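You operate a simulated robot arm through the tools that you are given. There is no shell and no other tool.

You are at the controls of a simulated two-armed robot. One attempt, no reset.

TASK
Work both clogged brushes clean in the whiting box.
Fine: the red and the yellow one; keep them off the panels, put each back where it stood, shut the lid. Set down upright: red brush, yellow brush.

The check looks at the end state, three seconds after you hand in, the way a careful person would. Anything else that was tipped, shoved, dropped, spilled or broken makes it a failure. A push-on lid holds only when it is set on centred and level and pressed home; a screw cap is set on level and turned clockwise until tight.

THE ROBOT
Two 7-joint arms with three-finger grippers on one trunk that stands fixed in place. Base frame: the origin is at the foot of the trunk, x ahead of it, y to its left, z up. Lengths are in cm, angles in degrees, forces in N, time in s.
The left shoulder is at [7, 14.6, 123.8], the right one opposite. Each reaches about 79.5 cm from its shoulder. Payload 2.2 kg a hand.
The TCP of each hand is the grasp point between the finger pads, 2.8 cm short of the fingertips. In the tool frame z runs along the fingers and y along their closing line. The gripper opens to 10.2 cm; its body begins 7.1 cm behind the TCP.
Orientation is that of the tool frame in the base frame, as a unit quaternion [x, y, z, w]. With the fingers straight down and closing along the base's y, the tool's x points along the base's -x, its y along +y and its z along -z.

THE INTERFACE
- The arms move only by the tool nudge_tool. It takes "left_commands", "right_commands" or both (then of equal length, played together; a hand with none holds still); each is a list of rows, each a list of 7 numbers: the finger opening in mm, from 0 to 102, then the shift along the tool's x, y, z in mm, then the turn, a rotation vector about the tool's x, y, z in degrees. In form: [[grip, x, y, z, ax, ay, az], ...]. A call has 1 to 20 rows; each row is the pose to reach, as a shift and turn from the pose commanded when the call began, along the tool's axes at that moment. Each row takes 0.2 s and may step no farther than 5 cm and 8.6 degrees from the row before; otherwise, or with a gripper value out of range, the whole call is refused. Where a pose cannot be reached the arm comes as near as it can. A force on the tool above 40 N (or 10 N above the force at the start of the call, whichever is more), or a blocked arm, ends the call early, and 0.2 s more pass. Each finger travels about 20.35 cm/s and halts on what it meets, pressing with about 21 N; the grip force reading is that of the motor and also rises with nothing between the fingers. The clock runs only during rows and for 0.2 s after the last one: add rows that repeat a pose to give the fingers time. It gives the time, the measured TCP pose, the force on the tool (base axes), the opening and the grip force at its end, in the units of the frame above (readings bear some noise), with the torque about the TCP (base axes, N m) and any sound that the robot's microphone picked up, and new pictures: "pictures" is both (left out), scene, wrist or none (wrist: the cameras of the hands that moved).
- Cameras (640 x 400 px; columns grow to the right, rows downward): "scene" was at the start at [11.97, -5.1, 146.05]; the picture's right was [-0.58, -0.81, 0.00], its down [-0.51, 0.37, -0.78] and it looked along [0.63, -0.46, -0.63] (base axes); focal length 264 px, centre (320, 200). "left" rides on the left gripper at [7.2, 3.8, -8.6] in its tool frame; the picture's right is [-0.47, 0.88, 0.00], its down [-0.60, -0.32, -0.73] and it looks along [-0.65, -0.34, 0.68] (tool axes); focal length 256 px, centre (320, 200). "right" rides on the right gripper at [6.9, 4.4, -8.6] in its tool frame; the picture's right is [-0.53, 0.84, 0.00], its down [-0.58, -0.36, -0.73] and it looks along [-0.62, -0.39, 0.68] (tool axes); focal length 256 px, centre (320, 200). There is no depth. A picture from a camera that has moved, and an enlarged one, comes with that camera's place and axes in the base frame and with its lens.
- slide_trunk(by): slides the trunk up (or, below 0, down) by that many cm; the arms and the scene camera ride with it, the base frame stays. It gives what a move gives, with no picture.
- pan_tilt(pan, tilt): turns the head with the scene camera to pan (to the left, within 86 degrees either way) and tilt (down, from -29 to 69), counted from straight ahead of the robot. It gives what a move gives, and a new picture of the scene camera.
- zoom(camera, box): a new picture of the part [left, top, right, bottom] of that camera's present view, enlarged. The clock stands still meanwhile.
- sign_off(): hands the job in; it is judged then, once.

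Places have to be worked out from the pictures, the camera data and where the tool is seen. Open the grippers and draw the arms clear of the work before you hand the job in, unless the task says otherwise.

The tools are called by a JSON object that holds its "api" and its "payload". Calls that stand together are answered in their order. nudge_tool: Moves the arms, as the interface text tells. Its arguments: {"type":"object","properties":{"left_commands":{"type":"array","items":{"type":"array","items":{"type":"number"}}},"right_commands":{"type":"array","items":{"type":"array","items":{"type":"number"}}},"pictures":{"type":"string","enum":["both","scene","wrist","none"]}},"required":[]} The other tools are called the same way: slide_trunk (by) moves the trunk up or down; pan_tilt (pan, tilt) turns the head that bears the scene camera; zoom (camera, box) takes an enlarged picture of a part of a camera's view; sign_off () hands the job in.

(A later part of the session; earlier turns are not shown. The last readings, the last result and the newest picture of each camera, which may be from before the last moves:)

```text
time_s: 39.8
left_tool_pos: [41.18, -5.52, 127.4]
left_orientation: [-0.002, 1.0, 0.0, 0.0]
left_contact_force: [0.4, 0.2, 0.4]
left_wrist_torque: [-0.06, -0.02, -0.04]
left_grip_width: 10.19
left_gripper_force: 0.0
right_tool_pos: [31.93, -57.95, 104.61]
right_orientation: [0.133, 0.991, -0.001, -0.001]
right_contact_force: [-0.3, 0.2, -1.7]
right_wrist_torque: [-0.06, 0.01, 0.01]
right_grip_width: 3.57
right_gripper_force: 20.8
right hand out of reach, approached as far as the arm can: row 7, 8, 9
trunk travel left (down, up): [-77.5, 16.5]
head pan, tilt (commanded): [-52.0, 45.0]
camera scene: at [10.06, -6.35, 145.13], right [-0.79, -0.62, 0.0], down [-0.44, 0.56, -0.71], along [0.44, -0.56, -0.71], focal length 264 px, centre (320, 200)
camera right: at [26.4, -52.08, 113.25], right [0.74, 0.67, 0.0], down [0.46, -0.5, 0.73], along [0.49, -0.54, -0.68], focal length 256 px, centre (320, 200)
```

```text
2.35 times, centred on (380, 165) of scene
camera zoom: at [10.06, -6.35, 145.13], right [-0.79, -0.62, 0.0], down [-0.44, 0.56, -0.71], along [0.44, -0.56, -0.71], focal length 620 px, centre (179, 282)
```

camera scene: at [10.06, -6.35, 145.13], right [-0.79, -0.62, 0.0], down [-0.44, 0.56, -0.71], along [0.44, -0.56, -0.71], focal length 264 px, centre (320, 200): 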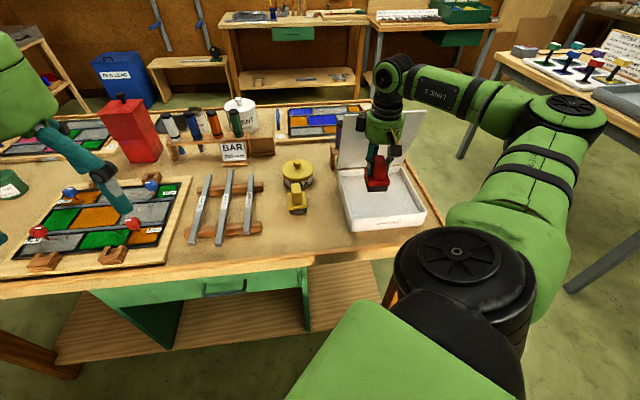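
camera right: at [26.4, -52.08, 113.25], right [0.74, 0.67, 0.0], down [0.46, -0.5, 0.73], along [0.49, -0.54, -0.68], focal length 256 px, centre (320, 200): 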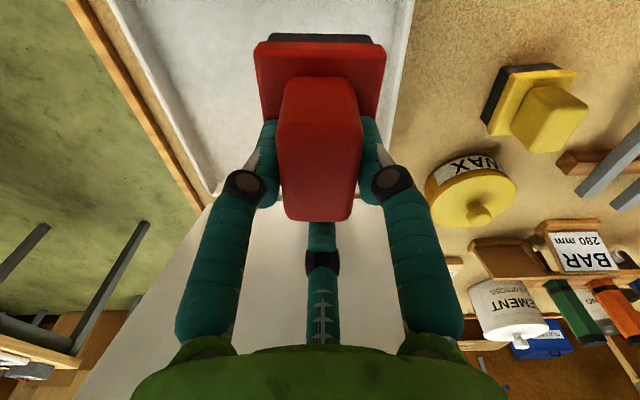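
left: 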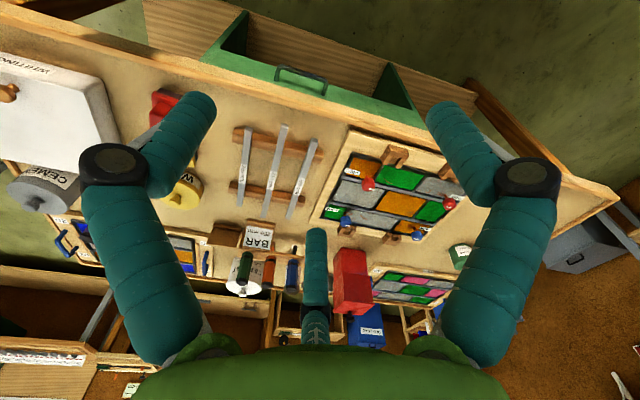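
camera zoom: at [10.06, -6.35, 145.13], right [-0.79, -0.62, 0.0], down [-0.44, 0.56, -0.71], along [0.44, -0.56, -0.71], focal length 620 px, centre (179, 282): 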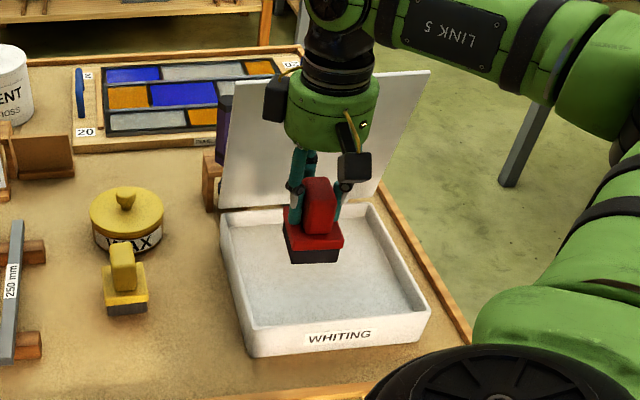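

The brush is over the tray's left-centre, but this heading is near the wrist limit. I turn the hand 20° clockwise, which gives room, and move to the middle of the tray.

{"api": "nudge_tool", "payload": {"right_commands": [[10, 0, 0, 0, 0, 0, 7], [10, 0, 0, 0, 0, 0, 14], [10, 0, -12, 0, 0, 0, 20], [10, 0, -24, 0, 0, 0, 20], [10, 0, -36, 0, 0, 0, 20], [10, 0, -48, 0, 0, 0, 20], [10, 0, -48, 0, 0, 0, 20]], "pictures": "both"}}

{"api": "zoom", "payload": {"camera": "scene", "box": [310, 80, 450, 250]}}

```text
time_s: 41.4
left_tool_pos: [41.15, -5.72, 127.5]
left_orientation: [-0.001, 1.0, 0.0, 0.0]
left_contact_force: [0.8, 0.1, 0.3]
left_wrist_torque: [-0.01, -0.03, 0.01]
left_grip_width: 10.2
left_gripper_force: 0.1
right_tool_pos: [30.74, -62.52, 104.63]
right_orientation: [0.303, 0.953, 0.001, 0.0]
right_contact_force: [-0.3, -0.4, -2.3]
right_wrist_torque: [0.02, -0.04, 0.0]
right_grip_width: 3.58
right_gripper_force: 20.9
trunk travel left (down, up): [-77.5, 16.5]
head pan, tilt (commanded): [-52.0, 45.0]
camera scene: at [10.03, -6.5, 145.13], right [-0.79, -0.62, 0.0], down [-0.44, 0.56, -0.71], along [0.44, -0.56, -0.71], focal length 264 px, centre (320, 200)
camera right: at [27.51, -55.13, 113.33], right [0.92, 0.38, 0.0], down [0.26, -0.63, 0.73], along [0.28, -0.68, -0.68], focal length 256 px, centre (320, 200)
```

scene: 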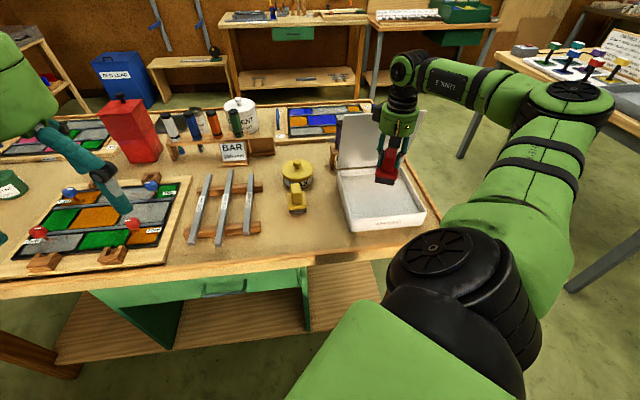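
right: 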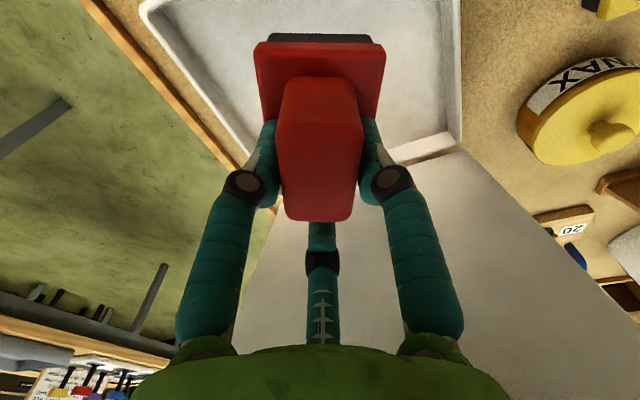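

```text
2.35 times, centred on (380, 165) of scene
camera zoom: at [10.03, -6.5, 145.13], right [-0.79, -0.62, 0.0], down [-0.44, 0.56, -0.71], along [0.44, -0.56, -0.71], focal length 620 px, centre (179, 282)
```

zoom: 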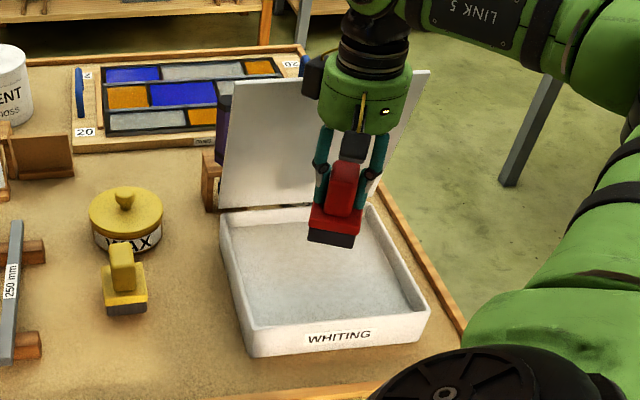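

The brush hangs over the tray centre with over 3 cm margin to every wall. I lower it to just around rim level and look.

{"api": "nudge_tool", "payload": {"right_commands": [[10, 0, 0, 30, 0, 0, 0], [10, 0, 0, 55, 0, 0, 0], [10, 0, 0, 70, 0, 0, 0], [10, 0, 0, 75, 0, 0, 0], [10, 0, 0, 75, 0, 0, 0]], "pictures": "both"}}

{"api": "zoom", "payload": {"camera": "scene", "box": [310, 100, 450, 250]}}

```text
time_s: 42.6
left_tool_pos: [41.08, -5.69, 127.36]
left_orientation: [-0.001, 1.0, 0.0, 0.001]
left_contact_force: [0.1, -0.2, -0.3]
left_wrist_torque: [0.02, -0.01, 0.0]
left_grip_width: 10.19
left_gripper_force: 0.1
right_tool_pos: [30.92, -62.65, 97.0]
right_orientation: [0.303, 0.953, 0.001, 0.0]
right_contact_force: [0.2, -0.2, -1.6]
right_wrist_torque: [-0.02, -0.01, 0.0]
right_grip_width: 3.58
right_gripper_force: 21.5
trunk travel left (down, up): [-77.5, 16.5]
head pan, tilt (commanded): [-52.0, 45.0]
camera scene: at [10.03, -6.51, 145.13], right [-0.79, -0.62, 0.0], down [-0.44, 0.56, -0.71], along [0.44, -0.56, -0.71], focal length 264 px, centre (320, 200)
camera right: at [27.74, -55.25, 105.64], right [0.92, 0.38, 0.0], down [0.26, -0.63, 0.73], along [0.28, -0.67, -0.68], focal length 256 px, centre (320, 200)
```

scene: 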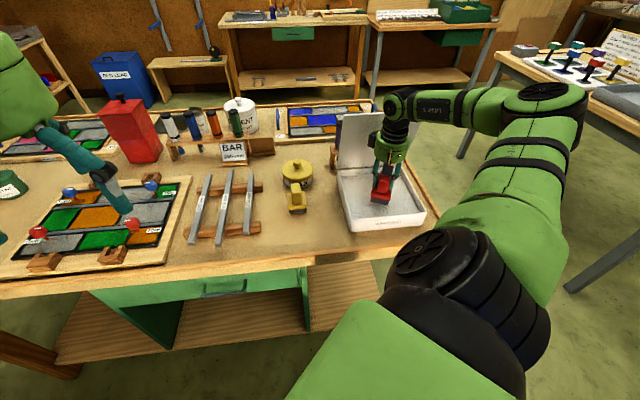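
right: 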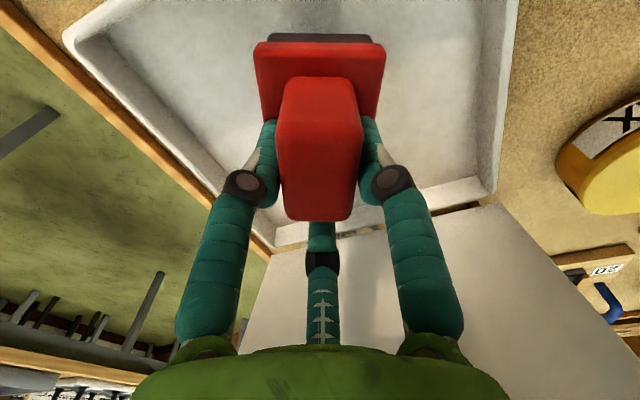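

```text
2.67 times, centred on (380, 175) of scene
camera zoom: at [10.03, -6.51, 145.13], right [-0.79, -0.62, 0.0], down [-0.44, 0.56, -0.71], along [0.44, -0.56, -0.71], focal length 703 px, centre (160, 267)
```

zoom: 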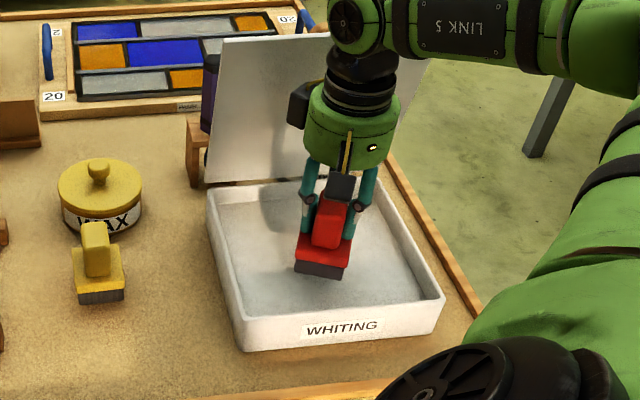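

Bristles are about at rim level, force still just the brush's weight. I go down in small steps to find the whiting surface.

{"api": "nudge_tool", "payload": {"right_commands": [[10, 0, 0, 5, 0, 0, 0], [10, 0, 0, 10, 0, 0, 0], [10, 0, 0, 10, 0, 0, 0]], "pictures": "none"}}

{"api": "nudge_tool", "payload": {"right_commands": [[10, 0, 0, 4, 0, 0, 0], [10, 0, 0, 8, 0, 0, 0], [10, 0, 0, 8, 0, 0, 0]], "pictures": "scene"}}

{"api": "zoom", "payload": {"camera": "scene", "box": [310, 100, 450, 250]}}

```text
time_s: 43.4
left_tool_pos: [40.97, -5.61, 127.38]
left_orientation: [-0.001, 1.0, 0.0, 0.0]
left_contact_force: [-0.7, -0.3, 0.5]
left_wrist_torque: [-0.06, 0.03, -0.05]
left_grip_width: 10.21
left_gripper_force: 0.0
right_tool_pos: [30.83, -62.59, 95.99]
right_orientation: [0.303, 0.953, 0.001, 0.001]
right_contact_force: [-0.2, 0.9, -1.5]
right_wrist_torque: [-0.01, -0.03, 0.01]
right_grip_width: 3.58
right_gripper_force: 21.0
trunk travel left (down, up): [-77.5, 16.5]
head pan, tilt (commanded): [-52.0, 45.0]
```

```text
time_s: 44.2
left_tool_pos: [41.02, -5.58, 127.3]
left_orientation: [-0.002, 1.0, 0.0, 0.0]
left_contact_force: [0.1, -0.5, -0.3]
left_wrist_torque: [0.0, 0.0, 0.06]
left_grip_width: 10.18
left_gripper_force: 0.0
right_tool_pos: [30.79, -62.64, 95.25]
right_orientation: [0.303, 0.953, 0.001, 0.0]
right_contact_force: [0.7, 0.4, -2.4]
right_wrist_torque: [-0.01, -0.03, 0.0]
right_grip_width: 3.56
right_gripper_force: 20.6
trunk travel left (down, up): [-77.5, 16.5]
head pan, tilt (commanded): [-52.0, 45.0]
camera scene: at [10.02, -6.51, 145.13], right [-0.79, -0.62, 0.0], down [-0.44, 0.56, -0.71], along [0.44, -0.56, -0.71], focal length 264 px, centre (320, 200)
```

scene: 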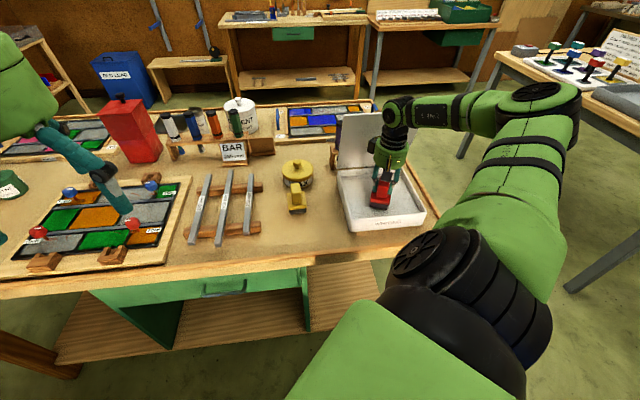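

```text
2.67 times, centred on (380, 175) of scene
camera zoom: at [10.02, -6.51, 145.13], right [-0.79, -0.62, 0.0], down [-0.44, 0.56, -0.71], along [0.44, -0.56, -0.71], focal length 703 px, centre (160, 267)
```

zoom: 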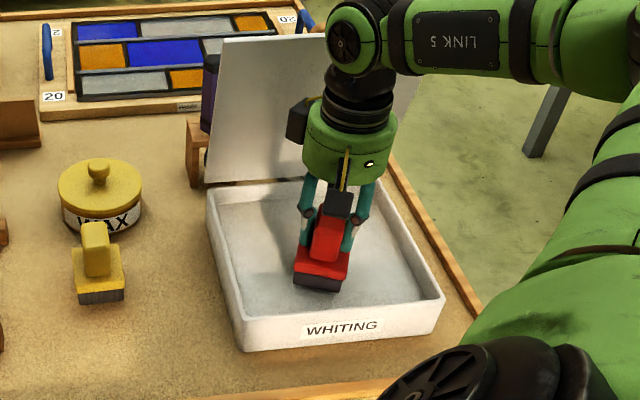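

No contact yet at bristle height ≈89. I continue down in small steps, watching the vertical force.

{"api": "nudge_tool", "payload": {"right_commands": [[10, 0, 0, 4, 0, 0, 0], [10, 0, 0, 8, 0, 0, 0], [10, 0, 0, 8, 0, 0, 0]], "pictures": "none"}}

{"api": "nudge_tool", "payload": {"right_commands": [[10, 0, 0, 3, 0, 0, 0], [10, 0, 0, 6, 0, 0, 0], [10, 0, 0, 6, 0, 0, 0]], "pictures": "scene"}}

{"api": "zoom", "payload": {"camera": "scene", "box": [310, 100, 450, 250]}}

```text
time_s: 45.0
left_tool_pos: [41.12, -5.68, 127.38]
left_orientation: [-0.001, 1.0, 0.0, 0.0]
left_contact_force: [0.3, -0.6, 0.6]
left_wrist_torque: [0.01, 0.0, 0.01]
left_grip_width: 10.2
left_gripper_force: 0.1
right_tool_pos: [30.73, -62.72, 94.35]
right_orientation: [0.304, 0.953, 0.001, 0.0]
right_contact_force: [-0.2, -0.4, 0.0]
right_wrist_torque: [-0.01, 0.04, -0.02]
right_grip_width: 3.55
right_gripper_force: 21.2
trunk travel left (down, up): [-77.5, 16.5]
head pan, tilt (commanded): [-52.0, 45.0]
```

```text
time_s: 45.8
left_tool_pos: [40.81, -5.23, 127.53]
left_orientation: [-0.001, 1.0, -0.001, 0.001]
left_contact_force: [0.9, -0.6, 0.2]
left_wrist_torque: [0.01, 0.03, 0.0]
left_grip_width: 10.2
left_gripper_force: 0.1
right_tool_pos: [30.79, -62.6, 94.39]
right_orientation: [0.305, 0.952, -0.003, 0.007]
right_contact_force: [1.8, -7.8, 31.9]
right_wrist_torque: [0.52, 0.6, 0.08]
right_grip_width: 3.56
right_gripper_force: 20.6
trunk travel left (down, up): [-77.5, 16.5]
head pan, tilt (commanded): [-52.0, 45.0]
camera scene: at [9.77, -6.05, 145.21], right [-0.79, -0.62, 0.0], down [-0.43, 0.55, -0.71], along [0.44, -0.56, -0.7], focal length 264 px, centre (320, 200)
```

scene: 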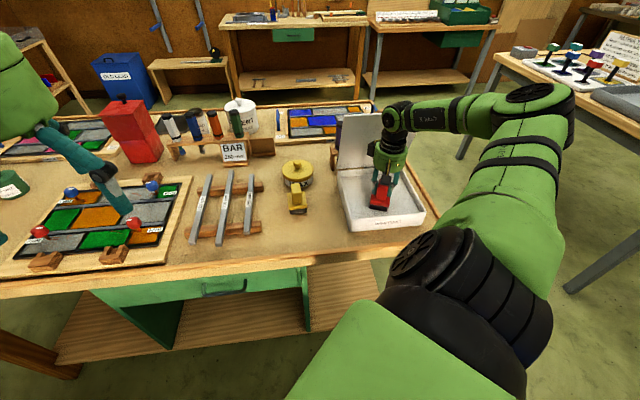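

```text
2.67 times, centred on (380, 175) of scene
camera zoom: at [9.77, -6.05, 145.21], right [-0.79, -0.62, 0.0], down [-0.43, 0.55, -0.71], along [0.44, -0.56, -0.7], focal length 703 px, centre (160, 267)
```

zoom: 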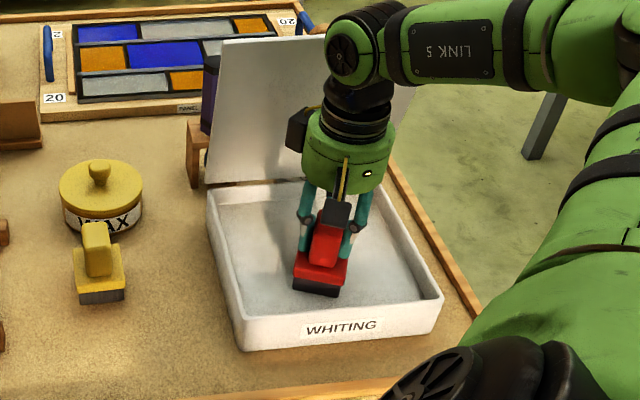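

Contact: the whiting surface is reached at TCP≈94.35 (bristles ≈88.2). I ease off to a light pressure and scrub back and forth ±3 cm.

{"api": "nudge_tool", "payload": {"right_commands": [[10, 0, 0, -4, 0, 0, 0], [10, 0, 15, -4, 0, 0, 0], [10, 0, 30, -4, 0, 0, 0], [10, 0, 15, -4, 0, 0, 0], [10, 0, 0, -4, 0, 0, 0], [10, 0, -15, -4, 0, 0, 0], [10, 0, -30, -4, 0, 0, 0], [10, 0, -15, -4, 0, 0, 0], [10, 0, 0, -4, 0, 0, 0], [10, 0, 15, -4, 0, 0, 0], [10, 0, 30, -4, 0, 0, 0], [10, 0, 15, -4, 0, 0, 0], [10, 0, 0, -4, 0, 0, 0], [10, 0, -15, -4, 0, 0, 0], [10, 0, -30, -4, 0, 0, 0], [10, 0, -15, -4, 0, 0, 0], [10, 0, 0, -4, 0, 0, 0]], "pictures": "both"}}

{"api": "zoom", "payload": {"camera": "scene", "box": [310, 100, 450, 250]}}

```text
time_s: 49.4
left_tool_pos: [40.94, -5.31, 127.48]
left_orientation: [-0.001, 1.0, -0.002, 0.0]
left_contact_force: [0.6, 1.4, 0.1]
left_wrist_torque: [-0.02, 0.01, -0.01]
left_grip_width: 10.19
left_gripper_force: 0.1
right_tool_pos: [30.74, -62.52, 94.33]
right_orientation: [0.305, 0.952, -0.002, 0.002]
right_contact_force: [-5.2, -4.6, 14.4]
right_wrist_torque: [0.09, 0.24, 0.12]
right_grip_width: 3.55
right_gripper_force: 20.9
trunk travel left (down, up): [-77.5, 16.5]
head pan, tilt (commanded): [-52.0, 45.0]
camera scene: at [9.88, -6.16, 145.16], right [-0.79, -0.62, 0.0], down [-0.43, 0.56, -0.71], along [0.44, -0.56, -0.71], focal length 264 px, centre (320, 200)
camera right: at [27.45, -54.88, 103.0], right [0.93, 0.38, 0.0], down [0.26, -0.63, 0.73], along [0.28, -0.68, -0.68], focal length 256 px, centre (320, 200)
```

scene: 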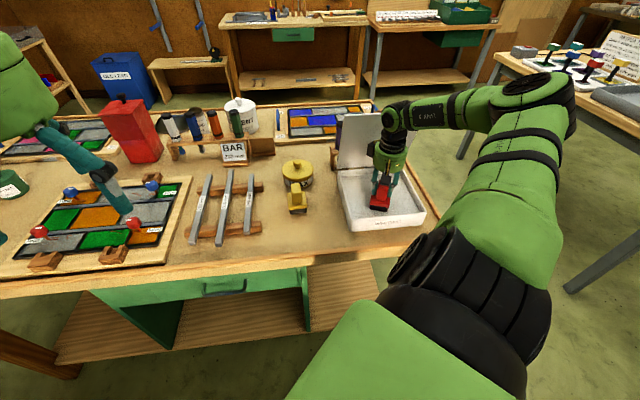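
right: 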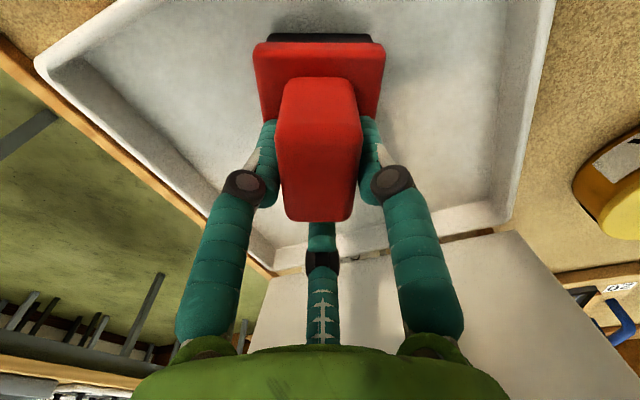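

```text
2.67 times, centred on (380, 175) of scene
camera zoom: at [9.88, -6.16, 145.16], right [-0.79, -0.62, 0.0], down [-0.43, 0.56, -0.71], along [0.44, -0.56, -0.71], focal length 703 px, centre (160, 267)
```

zoom: 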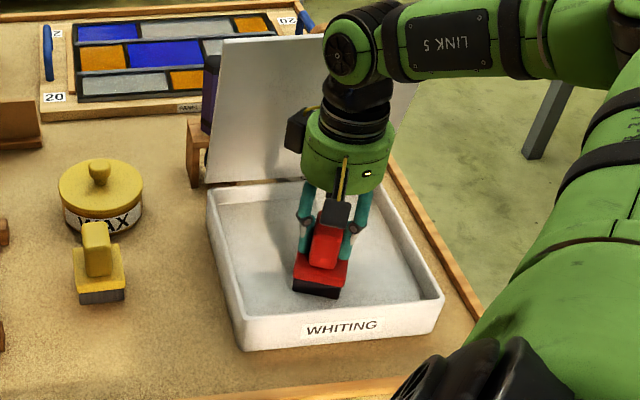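

The scrub ran with about 14 N pressure. I lift the brush a few centimetres to look at the state of the bristles.

{"api": "nudge_tool", "payload": {"right_commands": [[10, 0, 0, -20, 0, 0, 0], [10, 0, 0, -50, 0, 0, 0], [10, 0, 0, -80, 0, 0, 0], [10, 0, 0, -80, 0, 0, 0]], "pictures": "both"}}

{"api": "zoom", "payload": {"camera": "scene", "box": [340, 140, 430, 240]}}

{"api": "zoom", "payload": {"camera": "right", "box": [220, 0, 420, 120]}}

{"api": "zoom", "payload": {"camera": "scene", "box": [270, 150, 340, 230]}}

```text
time_s: 50.4
left_tool_pos: [41.1, -5.79, 127.34]
left_orientation: [-0.002, 1.0, 0.0, 0.0]
left_contact_force: [0.1, -0.4, -0.1]
left_wrist_torque: [-0.06, 0.01, 0.01]
left_grip_width: 10.2
left_gripper_force: 0.1
right_tool_pos: [30.86, -62.66, 102.34]
right_orientation: [0.303, 0.953, 0.001, -0.001]
right_contact_force: [0.1, -0.8, -1.2]
right_wrist_torque: [-0.02, 0.0, -0.03]
right_grip_width: 3.55
right_gripper_force: 21.5
trunk travel left (down, up): [-77.5, 16.5]
head pan, tilt (commanded): [-52.0, 45.0]
camera scene: at [10.08, -6.6, 145.12], right [-0.79, -0.62, 0.0], down [-0.44, 0.56, -0.71], along [0.44, -0.56, -0.71], focal length 264 px, centre (320, 200)
camera right: at [27.59, -55.25, 110.89], right [0.92, 0.38, 0.0], down [0.26, -0.63, 0.73], along [0.28, -0.67, -0.68], focal length 256 px, centre (320, 200)
```

scene: 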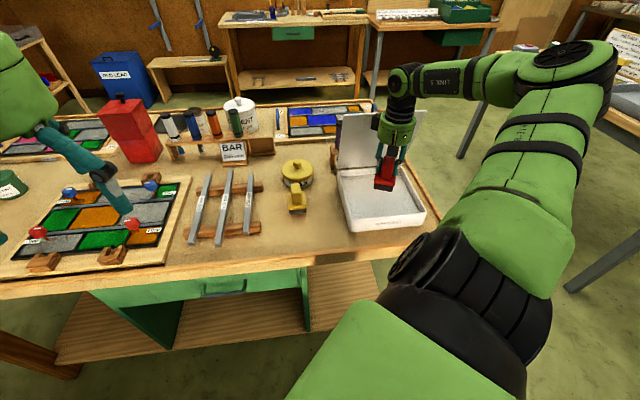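
right: 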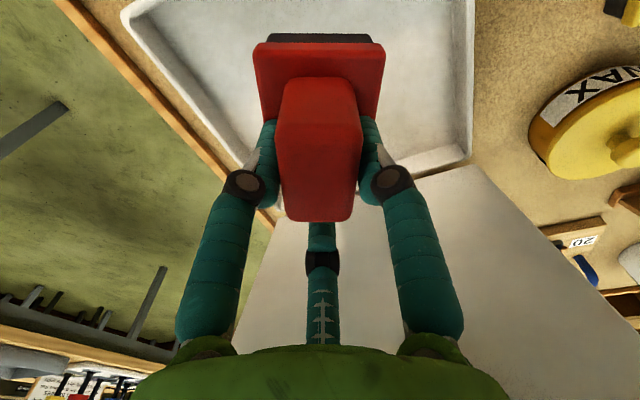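

```text
4.00 times, centred on (385, 190) of scene
camera zoom: at [10.08, -6.6, 145.12], right [-0.79, -0.62, 0.0], down [-0.44, 0.56, -0.71], along [0.44, -0.56, -0.71], focal length 1054 px, centre (60, 240)
```

zoom: 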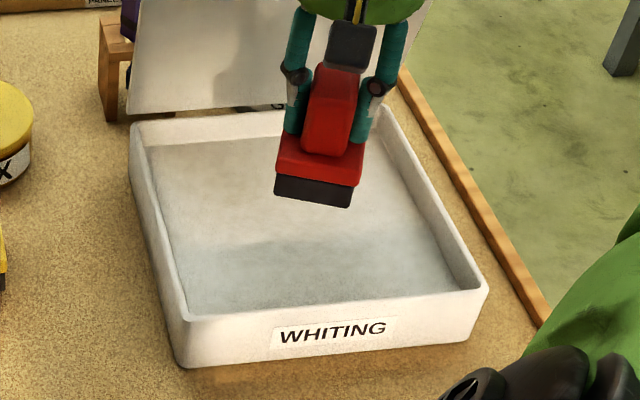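

```text
3.20 times, centred on (320, 60) of right
camera zoom: at [27.59, -55.25, 110.89], right [0.92, 0.38, 0.0], down [0.26, -0.63, 0.73], along [0.28, -0.67, -0.68], focal length 819 px, centre (320, 648)
```

zoom: 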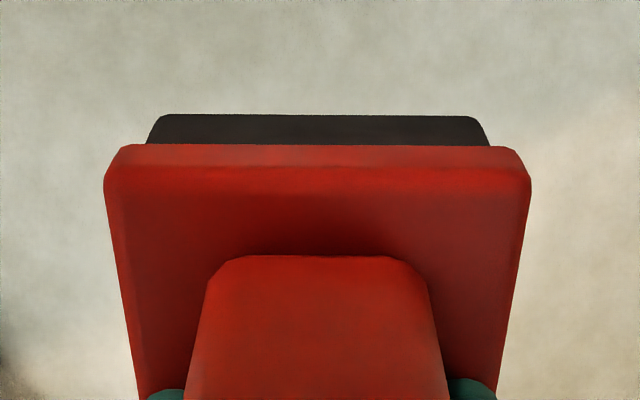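

```text
5.00 times, centred on (305, 190) of scene
camera zoom: at [10.08, -6.6, 145.12], right [-0.79, -0.62, 0.0], down [-0.44, 0.56, -0.71], along [0.44, -0.56, -0.71], focal length 1318 px, centre (395, 250)
```

zoom: 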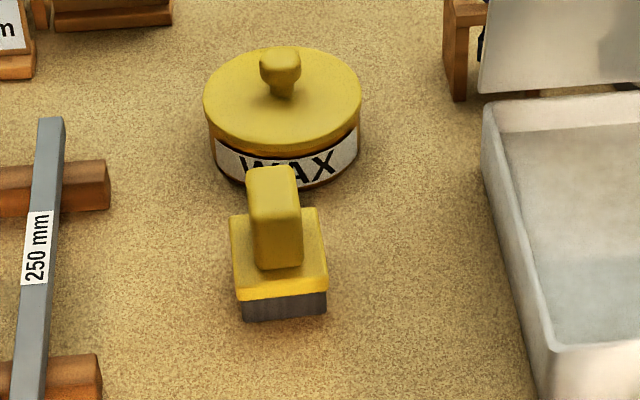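

The bristles have turned from streaky grey to near-black, while the yellow brush still shows the clogged grey. To be sure I give the red one a second round of strokes.

{"api": "nudge_tool", "payload": {"right_commands": [[10, 0, 0, 40, 0, 0, 0], [10, 0, 0, 70, 0, 0, 0], [10, 0, 0, 79, 0, 0, 0], [10, 0, 20, 79, 0, 0, 0], [10, 0, 35, 79, 0, 0, 0], [10, 0, 15, 79, 0, 0, 0], [10, 0, -10, 79, 0, 0, 0], [10, 0, -35, 79, 0, 0, 0], [10, 0, -15, 79, 0, 0, 0], [10, 0, 10, 79, 0, 0, 0], [10, 0, 35, 79, 0, 0, 0], [10, 0, 15, 79, 0, 0, 0], [10, 0, -10, 79, 0, 0, 0], [10, 0, -35, 79, 0, 0, 0], [10, 0, -15, 79, 0, 0, 0], [10, 0, 10, 79, 0, 0, 0], [10, 0, 35, 79, 0, 0, 0], [10, 0, 15, 79, 0, 0, 0], [10, 0, -15, 79, 0, 0, 0], [10, 0, 0, 79, 0, 0, 0]], "pictures": "none"}}

{"api": "nudge_tool", "payload": {"right_commands": [[10, 20, 0, 0, 0, 0, 0], [10, 0, 0, 0, 0, 0, 0], [10, -20, 0, 0, 0, 0, 0], [10, 0, 0, 0, 0, 0, 0], [10, 20, 0, 0, 0, 0, 0], [10, 0, 0, 0, 0, 0, 0], [10, -20, 0, 0, 0, 0, 0], [10, 0, 0, 0, 0, 0, 0], [10, 20, 0, 0, 0, 0, 0], [10, 0, 0, 0, 0, 0, 0], [10, 0, 0, -20, 0, 0, 0], [10, 0, 0, -50, 0, 0, 0], [10, 0, 0, -80, 0, 0, 0], [10, 0, 0, -80, 0, 0, 0]], "pictures": "both"}}

{"api": "zoom", "payload": {"camera": "right", "box": [220, 0, 420, 120]}}

{"api": "zoom", "payload": {"camera": "scene", "box": [340, 140, 430, 240]}}

```text
time_s: 54.6
left_tool_pos: [40.94, -5.56, 127.38]
left_orientation: [-0.002, 1.0, -0.001, 0.0]
left_contact_force: [1.0, 0.1, -0.1]
left_wrist_torque: [-0.02, 0.01, 0.0]
left_grip_width: 10.2
left_gripper_force: 0.0
right_tool_pos: [30.56, -62.65, 94.33]
right_orientation: [0.304, 0.953, 0.001, 0.0]
right_contact_force: [-2.1, -1.9, 9.7]
right_wrist_torque: [-0.5, 0.15, -0.07]
right_grip_width: 3.55
right_gripper_force: 21.0
trunk travel left (down, up): [-77.5, 16.5]
head pan, tilt (commanded): [-52.0, 45.0]
```

```text
time_s: 57.6
left_tool_pos: [41.06, -5.73, 127.28]
left_orientation: [-0.001, 1.0, 0.0, -0.001]
left_contact_force: [0.1, -0.6, -0.4]
left_wrist_torque: [0.0, -0.03, 0.01]
left_grip_width: 10.2
left_gripper_force: 0.1
right_tool_pos: [30.81, -62.76, 102.42]
right_orientation: [0.304, 0.953, 0.001, -0.001]
right_contact_force: [-0.1, 0.1, -0.8]
right_wrist_torque: [-0.01, -0.04, -0.02]
right_grip_width: 3.58
right_gripper_force: 20.9
trunk travel left (down, up): [-77.5, 16.5]
head pan, tilt (commanded): [-52.0, 45.0]
camera scene: at [10.01, -6.52, 145.13], right [-0.79, -0.62, 0.0], down [-0.44, 0.56, -0.71], along [0.44, -0.56, -0.71], focal length 264 px, centre (320, 200)
camera right: at [27.58, -55.36, 111.0], right [0.92, 0.38, 0.0], down [0.26, -0.63, 0.73], along [0.28, -0.67, -0.68], focal length 256 px, centre (320, 200)
```

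scene: 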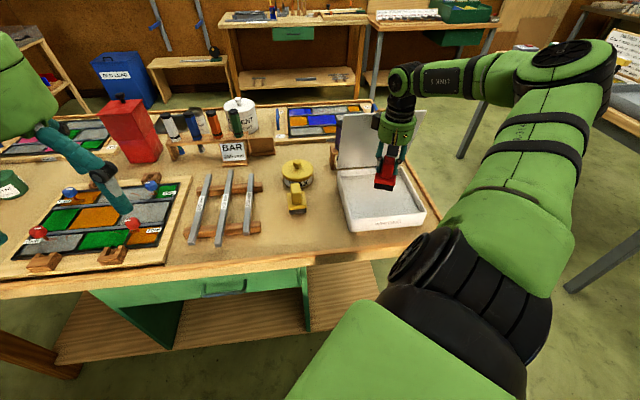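
right: 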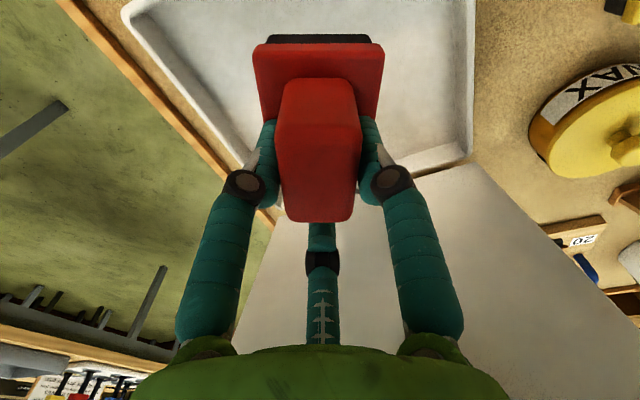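

```text
3.20 times, centred on (320, 60) of right
camera zoom: at [27.58, -55.36, 111.0], right [0.92, 0.38, 0.0], down [0.26, -0.63, 0.73], along [0.28, -0.67, -0.68], focal length 819 px, centre (320, 648)
```

zoom: 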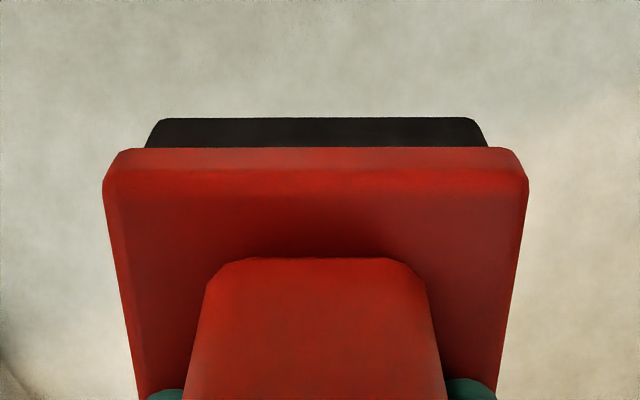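

```text
4.00 times, centred on (385, 190) of scene
camera zoom: at [10.01, -6.52, 145.13], right [-0.79, -0.62, 0.0], down [-0.44, 0.56, -0.71], along [0.44, -0.56, -0.71], focal length 1054 px, centre (60, 240)
```

zoom: 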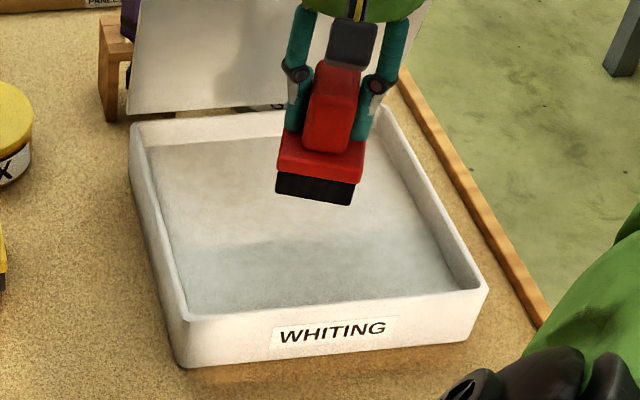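

The bristles went a shade darker still, so cleaning may be gradual. I do one more full round to make sure it is finished.

{"api": "nudge_tool", "payload": {"right_commands": [[10, 0, 0, 40, 0, 0, 0], [10, 0, 0, 70, 0, 0, 0], [10, 0, 0, 80, 0, 0, 0], [10, 0, 20, 80, 0, 0, 0], [10, 0, 40, 80, 0, 0, 0], [10, 0, 20, 80, 0, 0, 0], [10, 0, 0, 80, 0, 0, 0], [10, 0, -20, 80, 0, 0, 0], [10, 0, -40, 80, 0, 0, 0], [10, 0, -20, 80, 0, 0, 0], [10, 0, 0, 80, 0, 0, 0], [10, 0, 20, 80, 0, 0, 0], [10, 0, 40, 80, 0, 0, 0], [10, 0, 20, 80, 0, 0, 0], [10, 0, 0, 80, 0, 0, 0], [10, 0, -20, 80, 0, 0, 0], [10, 0, -40, 80, 0, 0, 0], [10, 0, -20, 80, 0, 0, 0], [10, 0, 0, 80, 0, 0, 0], [10, 0, 0, 80, 0, 0, 0]], "pictures": "none"}}

{"api": "nudge_tool", "payload": {"right_commands": [[10, 20, 20, 0, 0, 0, 0], [10, 0, 0, 0, 0, 0, 0], [10, -20, -20, 0, 0, 0, 0], [10, 0, 0, 0, 0, 0, 0], [10, 20, -20, 0, 0, 0, 0], [10, 0, 0, 0, 0, 0, 0], [10, -20, 20, 0, 0, 0, 0], [10, 0, 0, 0, 0, 0, 0], [10, 20, 20, 0, 0, 0, 0], [10, 0, 0, 0, 0, 0, 0], [10, -20, -20, 0, 0, 0, 0], [10, 0, 0, 0, 0, 0, 0], [10, 0, 0, -20, 0, 0, 0], [10, 0, 0, -50, 0, 0, 0], [10, 0, 0, -80, 0, 0, 0], [10, 0, 0, -80, 0, 0, 0]], "pictures": "both"}}

{"api": "zoom", "payload": {"camera": "right", "box": [220, 0, 420, 120]}}

{"api": "zoom", "payload": {"camera": "scene", "box": [340, 140, 430, 240]}}

```text
time_s: 61.8
left_tool_pos: [40.9, -5.51, 127.48]
left_orientation: [-0.002, 1.0, -0.001, 0.001]
left_contact_force: [0.7, 0.9, 0.8]
left_wrist_torque: [0.01, -0.01, -0.02]
left_grip_width: 10.18
left_gripper_force: 0.1
right_tool_pos: [30.91, -62.53, 94.39]
right_orientation: [0.303, 0.953, 0.001, 0.002]
right_contact_force: [-1.5, 0.2, 6.3]
right_wrist_torque: [-0.11, 0.25, -0.05]
right_grip_width: 3.54
right_gripper_force: 21.6
trunk travel left (down, up): [-77.5, 16.5]
head pan, tilt (commanded): [-52.0, 45.0]
```

```text
time_s: 65.2
left_tool_pos: [41.14, -5.72, 127.3]
left_orientation: [-0.003, 1.0, 0.0, -0.001]
left_contact_force: [0.4, -0.1, 0.1]
left_wrist_torque: [0.02, -0.02, -0.01]
left_grip_width: 10.22
left_gripper_force: 0.1
right_tool_pos: [30.69, -62.55, 102.41]
right_orientation: [0.303, 0.953, 0.001, -0.001]
right_contact_force: [-1.0, -0.1, -1.7]
right_wrist_torque: [-0.02, -0.03, -0.02]
right_grip_width: 3.59
right_gripper_force: 21.0
trunk travel left (down, up): [-77.5, 16.5]
head pan, tilt (commanded): [-52.0, 45.0]
camera scene: at [10.09, -6.59, 145.12], right [-0.79, -0.62, 0.0], down [-0.44, 0.56, -0.71], along [0.44, -0.56, -0.71], focal length 264 px, centre (320, 200)
camera right: at [27.44, -55.17, 111.12], right [0.92, 0.38, 0.0], down [0.26, -0.63, 0.73], along [0.28, -0.67, -0.68], focal length 256 px, centre (320, 200)
```

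scene: 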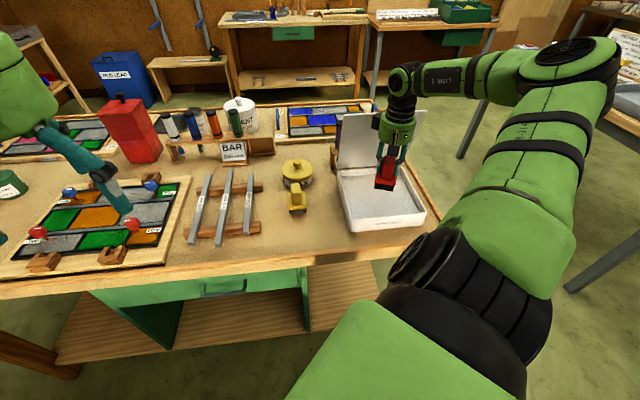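
right: 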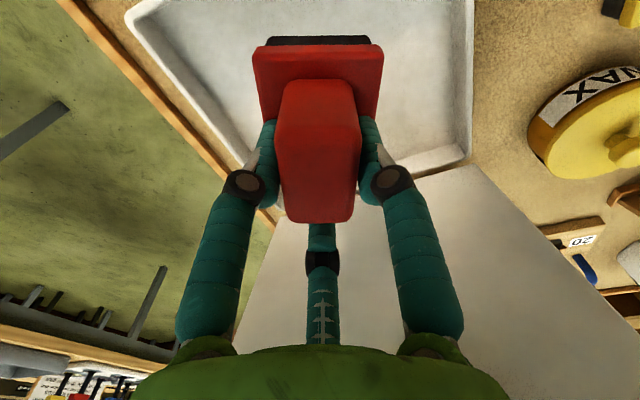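

```text
3.20 times, centred on (320, 60) of right
camera zoom: at [27.44, -55.17, 111.12], right [0.92, 0.38, 0.0], down [0.26, -0.63, 0.73], along [0.28, -0.67, -0.68], focal length 819 px, centre (320, 648)
```

zoom: 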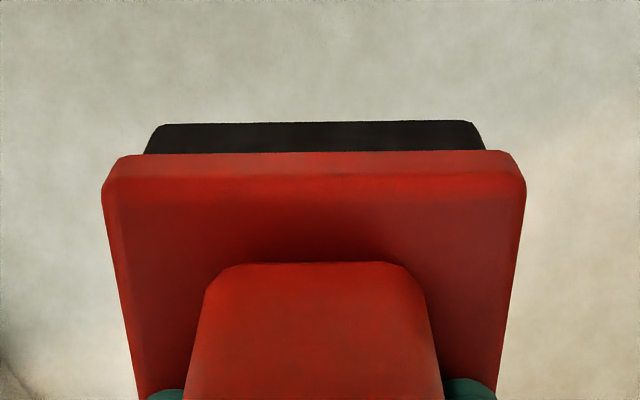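

```text
4.00 times, centred on (385, 190) of scene
camera zoom: at [10.09, -6.59, 145.12], right [-0.79, -0.62, 0.0], down [-0.44, 0.56, -0.71], along [0.44, -0.56, -0.71], focal length 1054 px, centre (60, 240)
```

zoom: 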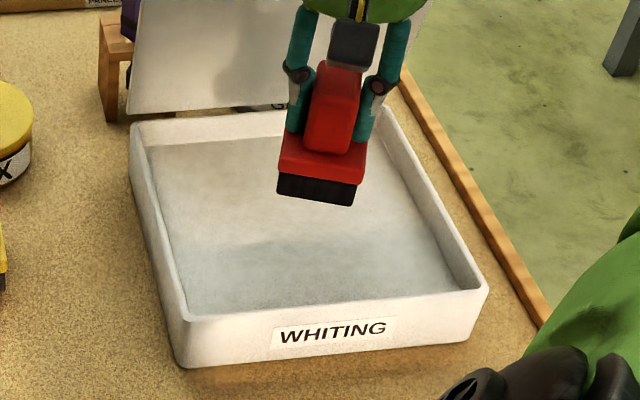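

No further change: the red bristles are fully black, so it is clean. I carry it back over its spot, turning the hand back 20°.

{"api": "nudge_tool", "payload": {"right_commands": [[10, 0, 0, -22, 0, 0, 0], [10, 2, 34, -22, 0, 0, 0], [10, 4, 69, -22, 0, 0, -4], [10, 6, 103, -22, 0, 0, -8], [10, 8, 138, -22, 0, 0, -12], [10, 10, 172, -22, 0, 0, -16], [10, 11, 206, -22, 0, 0, -20], [10, 12, 241, -22, 0, 0, -20], [10, 12, 241, -22, 0, 0, -20]], "pictures": "both"}}

{"api": "zoom", "payload": {"camera": "scene", "box": [260, 150, 340, 250]}}

```text
time_s: 67.2
left_tool_pos: [40.97, -5.64, 127.34]
left_orientation: [-0.002, 1.0, -0.001, 0.0]
left_contact_force: [-0.6, 0.5, -0.3]
left_wrist_torque: [0.01, 0.02, 0.0]
left_grip_width: 10.2
left_gripper_force: 0.1
right_tool_pos: [43.63, -42.28, 104.42]
right_orientation: [0.133, 0.991, 0.0, 0.001]
right_contact_force: [0.2, 0.2, -1.5]
right_wrist_torque: [-0.03, -0.02, 0.04]
right_grip_width: 3.55
right_gripper_force: 21.6
trunk travel left (down, up): [-77.5, 16.5]
head pan, tilt (commanded): [-52.0, 45.0]
camera scene: at [9.97, -6.54, 145.13], right [-0.79, -0.62, 0.0], down [-0.44, 0.56, -0.71], along [0.44, -0.56, -0.71], focal length 264 px, centre (320, 200)
camera right: at [38.0, -36.28, 113.26], right [0.74, 0.67, 0.0], down [0.46, -0.51, 0.73], along [0.49, -0.54, -0.68], focal length 256 px, centre (320, 200)
```

scene: 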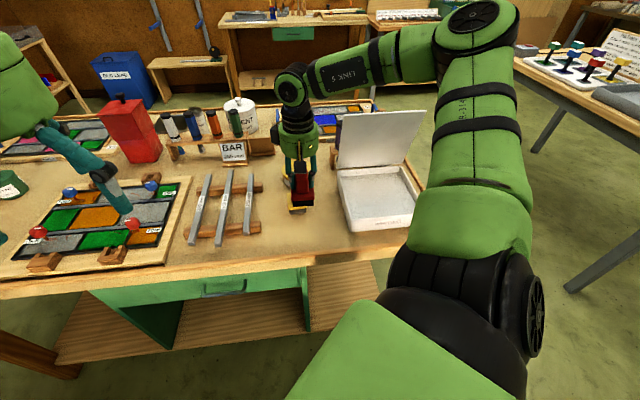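
right: 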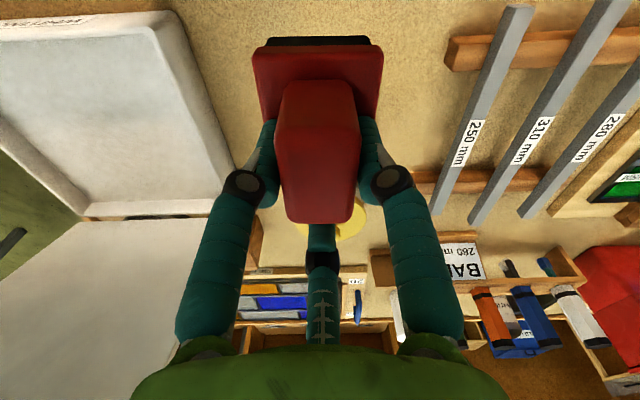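

```text
4.00 times, centred on (300, 200) of scene
camera zoom: at [9.97, -6.54, 145.13], right [-0.79, -0.62, 0.0], down [-0.44, 0.56, -0.71], along [0.44, -0.56, -0.71], focal length 1054 px, centre (400, 200)
```

zoom: 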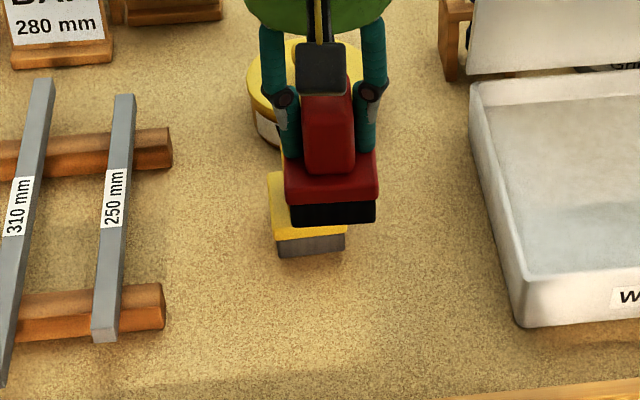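

The cleaned red brush is over its old place, clearly blacker than the yellow one. I lower it to just above the bench, then feel for contact.

{"api": "nudge_tool", "payload": {"right_commands": [[10, 0, 0, 40, 0, 0, 0], [10, 0, 0, 80, 0, 0, 0], [10, 0, 0, 110, 0, 0, 0], [10, 0, 0, 122, 0, 0, 0], [10, 0, 0, 122, 0, 0, 0]], "pictures": "scene"}}

{"api": "zoom", "payload": {"camera": "scene", "box": [260, 150, 340, 250]}}

{"api": "nudge_tool", "payload": {"right_commands": [[10, 0, 0, 4, 0, 0, 0], [10, 0, 0, 7, 0, 0, 0], [10, 0, 0, 7, 0, 0, 0]], "pictures": "scene"}}

{"api": "zoom", "payload": {"camera": "scene", "box": [260, 150, 340, 250]}}

```text
time_s: 68.4
left_tool_pos: [40.91, -5.64, 127.38]
left_orientation: [-0.001, 1.0, 0.0, 0.0]
left_contact_force: [0.2, 0.1, 0.2]
left_wrist_torque: [-0.01, -0.02, 0.01]
left_grip_width: 10.22
left_gripper_force: 0.1
right_tool_pos: [43.8, -42.05, 92.48]
right_orientation: [0.134, 0.991, 0.001, 0.001]
right_contact_force: [-0.2, 0.2, -1.9]
right_wrist_torque: [0.0, -0.01, 0.01]
right_grip_width: 3.55
right_gripper_force: 20.9
trunk travel left (down, up): [-77.5, 16.5]
head pan, tilt (commanded): [-52.0, 45.0]
camera scene: at [10.01, -6.51, 145.13], right [-0.79, -0.62, 0.0], down [-0.44, 0.56, -0.71], along [0.44, -0.56, -0.71], focal length 264 px, centre (320, 200)
```

scene: 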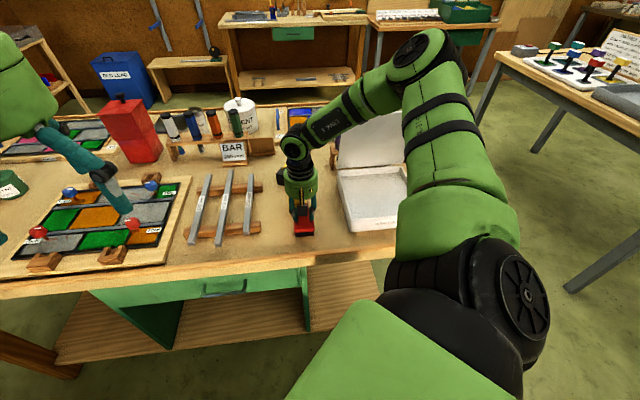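

```text
4.00 times, centred on (300, 200) of scene
camera zoom: at [10.01, -6.51, 145.13], right [-0.79, -0.62, 0.0], down [-0.44, 0.56, -0.71], along [0.44, -0.56, -0.71], focal length 1054 px, centre (400, 200)
```

zoom: 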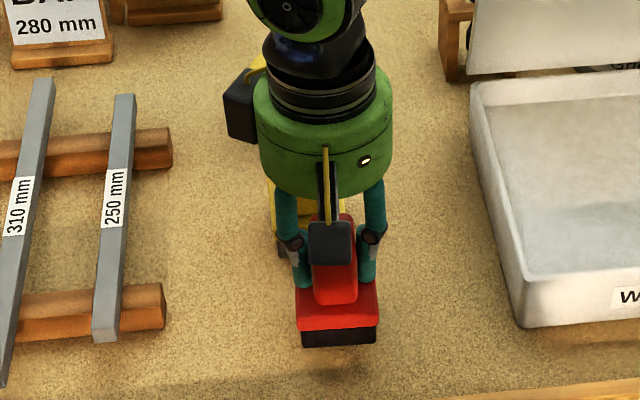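

```text
time_s: 69.2
left_tool_pos: [41.05, -5.6, 127.37]
left_orientation: [-0.001, 1.0, -0.001, 0.0]
left_contact_force: [-1.0, 0.9, 0.0]
left_wrist_torque: [-0.03, 0.0, 0.02]
left_grip_width: 10.21
left_gripper_force: 0.1
right_tool_pos: [43.78, -42.25, 91.74]
right_orientation: [0.133, 0.991, 0.002, 0.0]
right_contact_force: [0.2, -0.6, -2.2]
right_wrist_torque: [-0.02, -0.01, -0.01]
right_grip_width: 3.52
right_gripper_force: 20.9
trunk travel left (down, up): [-77.5, 16.5]
head pan, tilt (commanded): [-52.0, 45.0]
camera scene: at [10.02, -6.5, 145.13], right [-0.79, -0.62, 0.0], down [-0.44, 0.56, -0.71], along [0.44, -0.56, -0.71], focal length 264 px, centre (320, 200)
```

scene: 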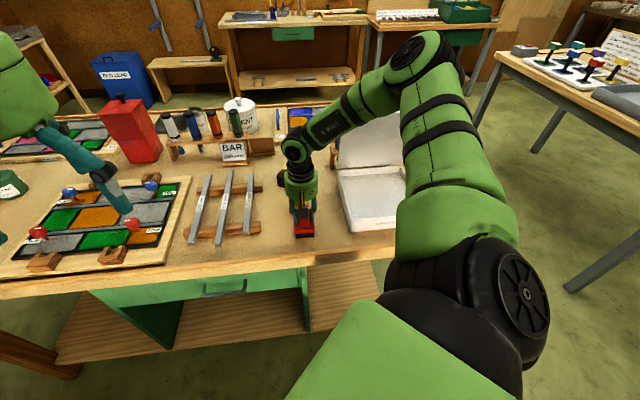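

```text
4.00 times, centred on (300, 200) of scene
camera zoom: at [10.02, -6.5, 145.13], right [-0.79, -0.62, 0.0], down [-0.44, 0.56, -0.71], along [0.44, -0.56, -0.71], focal length 1054 px, centre (400, 200)
```

zoom: 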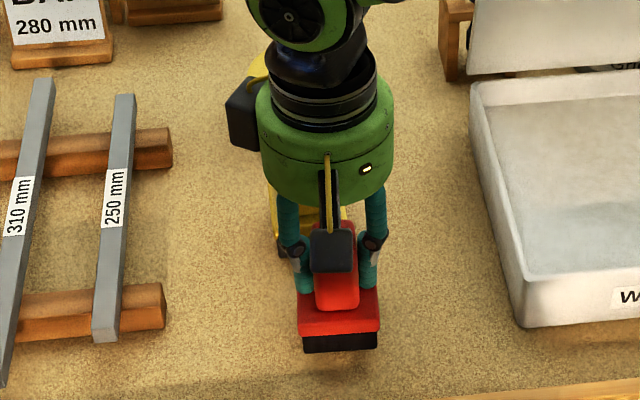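

The brush is ~3 mm above the bench and turned about 3° from its original heading. I turn it 3° back and lower the last bit until the bench takes the weight.

{"api": "nudge_tool", "payload": {"right_commands": [[10, 0, 0, 0, 0, 0, 3], [10, 0, 0, 3, 0, 0, 3], [10, 0, 0, 4.5, 0, 0, 3], [10, 0, 0, 4.5, 0, 0, 3]], "pictures": "scene"}}

{"api": "zoom", "payload": {"camera": "scene", "box": [260, 150, 340, 250]}}

```text
time_s: 70.2
left_tool_pos: [41.05, -5.6, 127.36]
left_orientation: [-0.001, 1.0, -0.001, 0.0]
left_contact_force: [-0.5, -1.0, -0.4]
left_wrist_torque: [-0.02, 0.0, 0.0]
left_grip_width: 10.21
left_gripper_force: 0.1
right_tool_pos: [43.69, -42.13, 91.32]
right_orientation: [0.16, 0.987, 0.001, 0.001]
right_contact_force: [0.2, 0.3, 1.7]
right_wrist_torque: [0.04, 0.14, 0.02]
right_grip_width: 3.56
right_gripper_force: 21.4
trunk travel left (down, up): [-77.5, 16.5]
head pan, tilt (commanded): [-52.0, 45.0]
camera scene: at [9.99, -6.46, 145.14], right [-0.79, -0.62, 0.0], down [-0.44, 0.56, -0.71], along [0.44, -0.56, -0.71], focal length 264 px, centre (320, 200)
```

scene: 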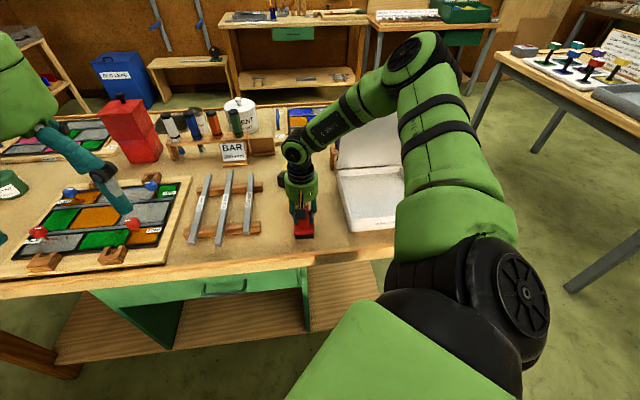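

```text
4.00 times, centred on (300, 200) of scene
camera zoom: at [9.99, -6.46, 145.14], right [-0.79, -0.62, 0.0], down [-0.44, 0.56, -0.71], along [0.44, -0.56, -0.71], focal length 1054 px, centre (400, 200)
```

zoom: 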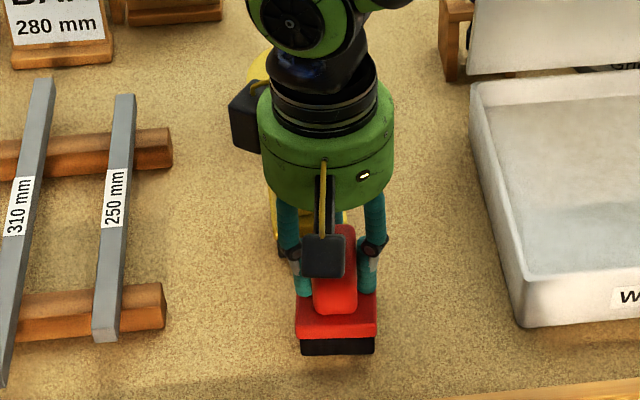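

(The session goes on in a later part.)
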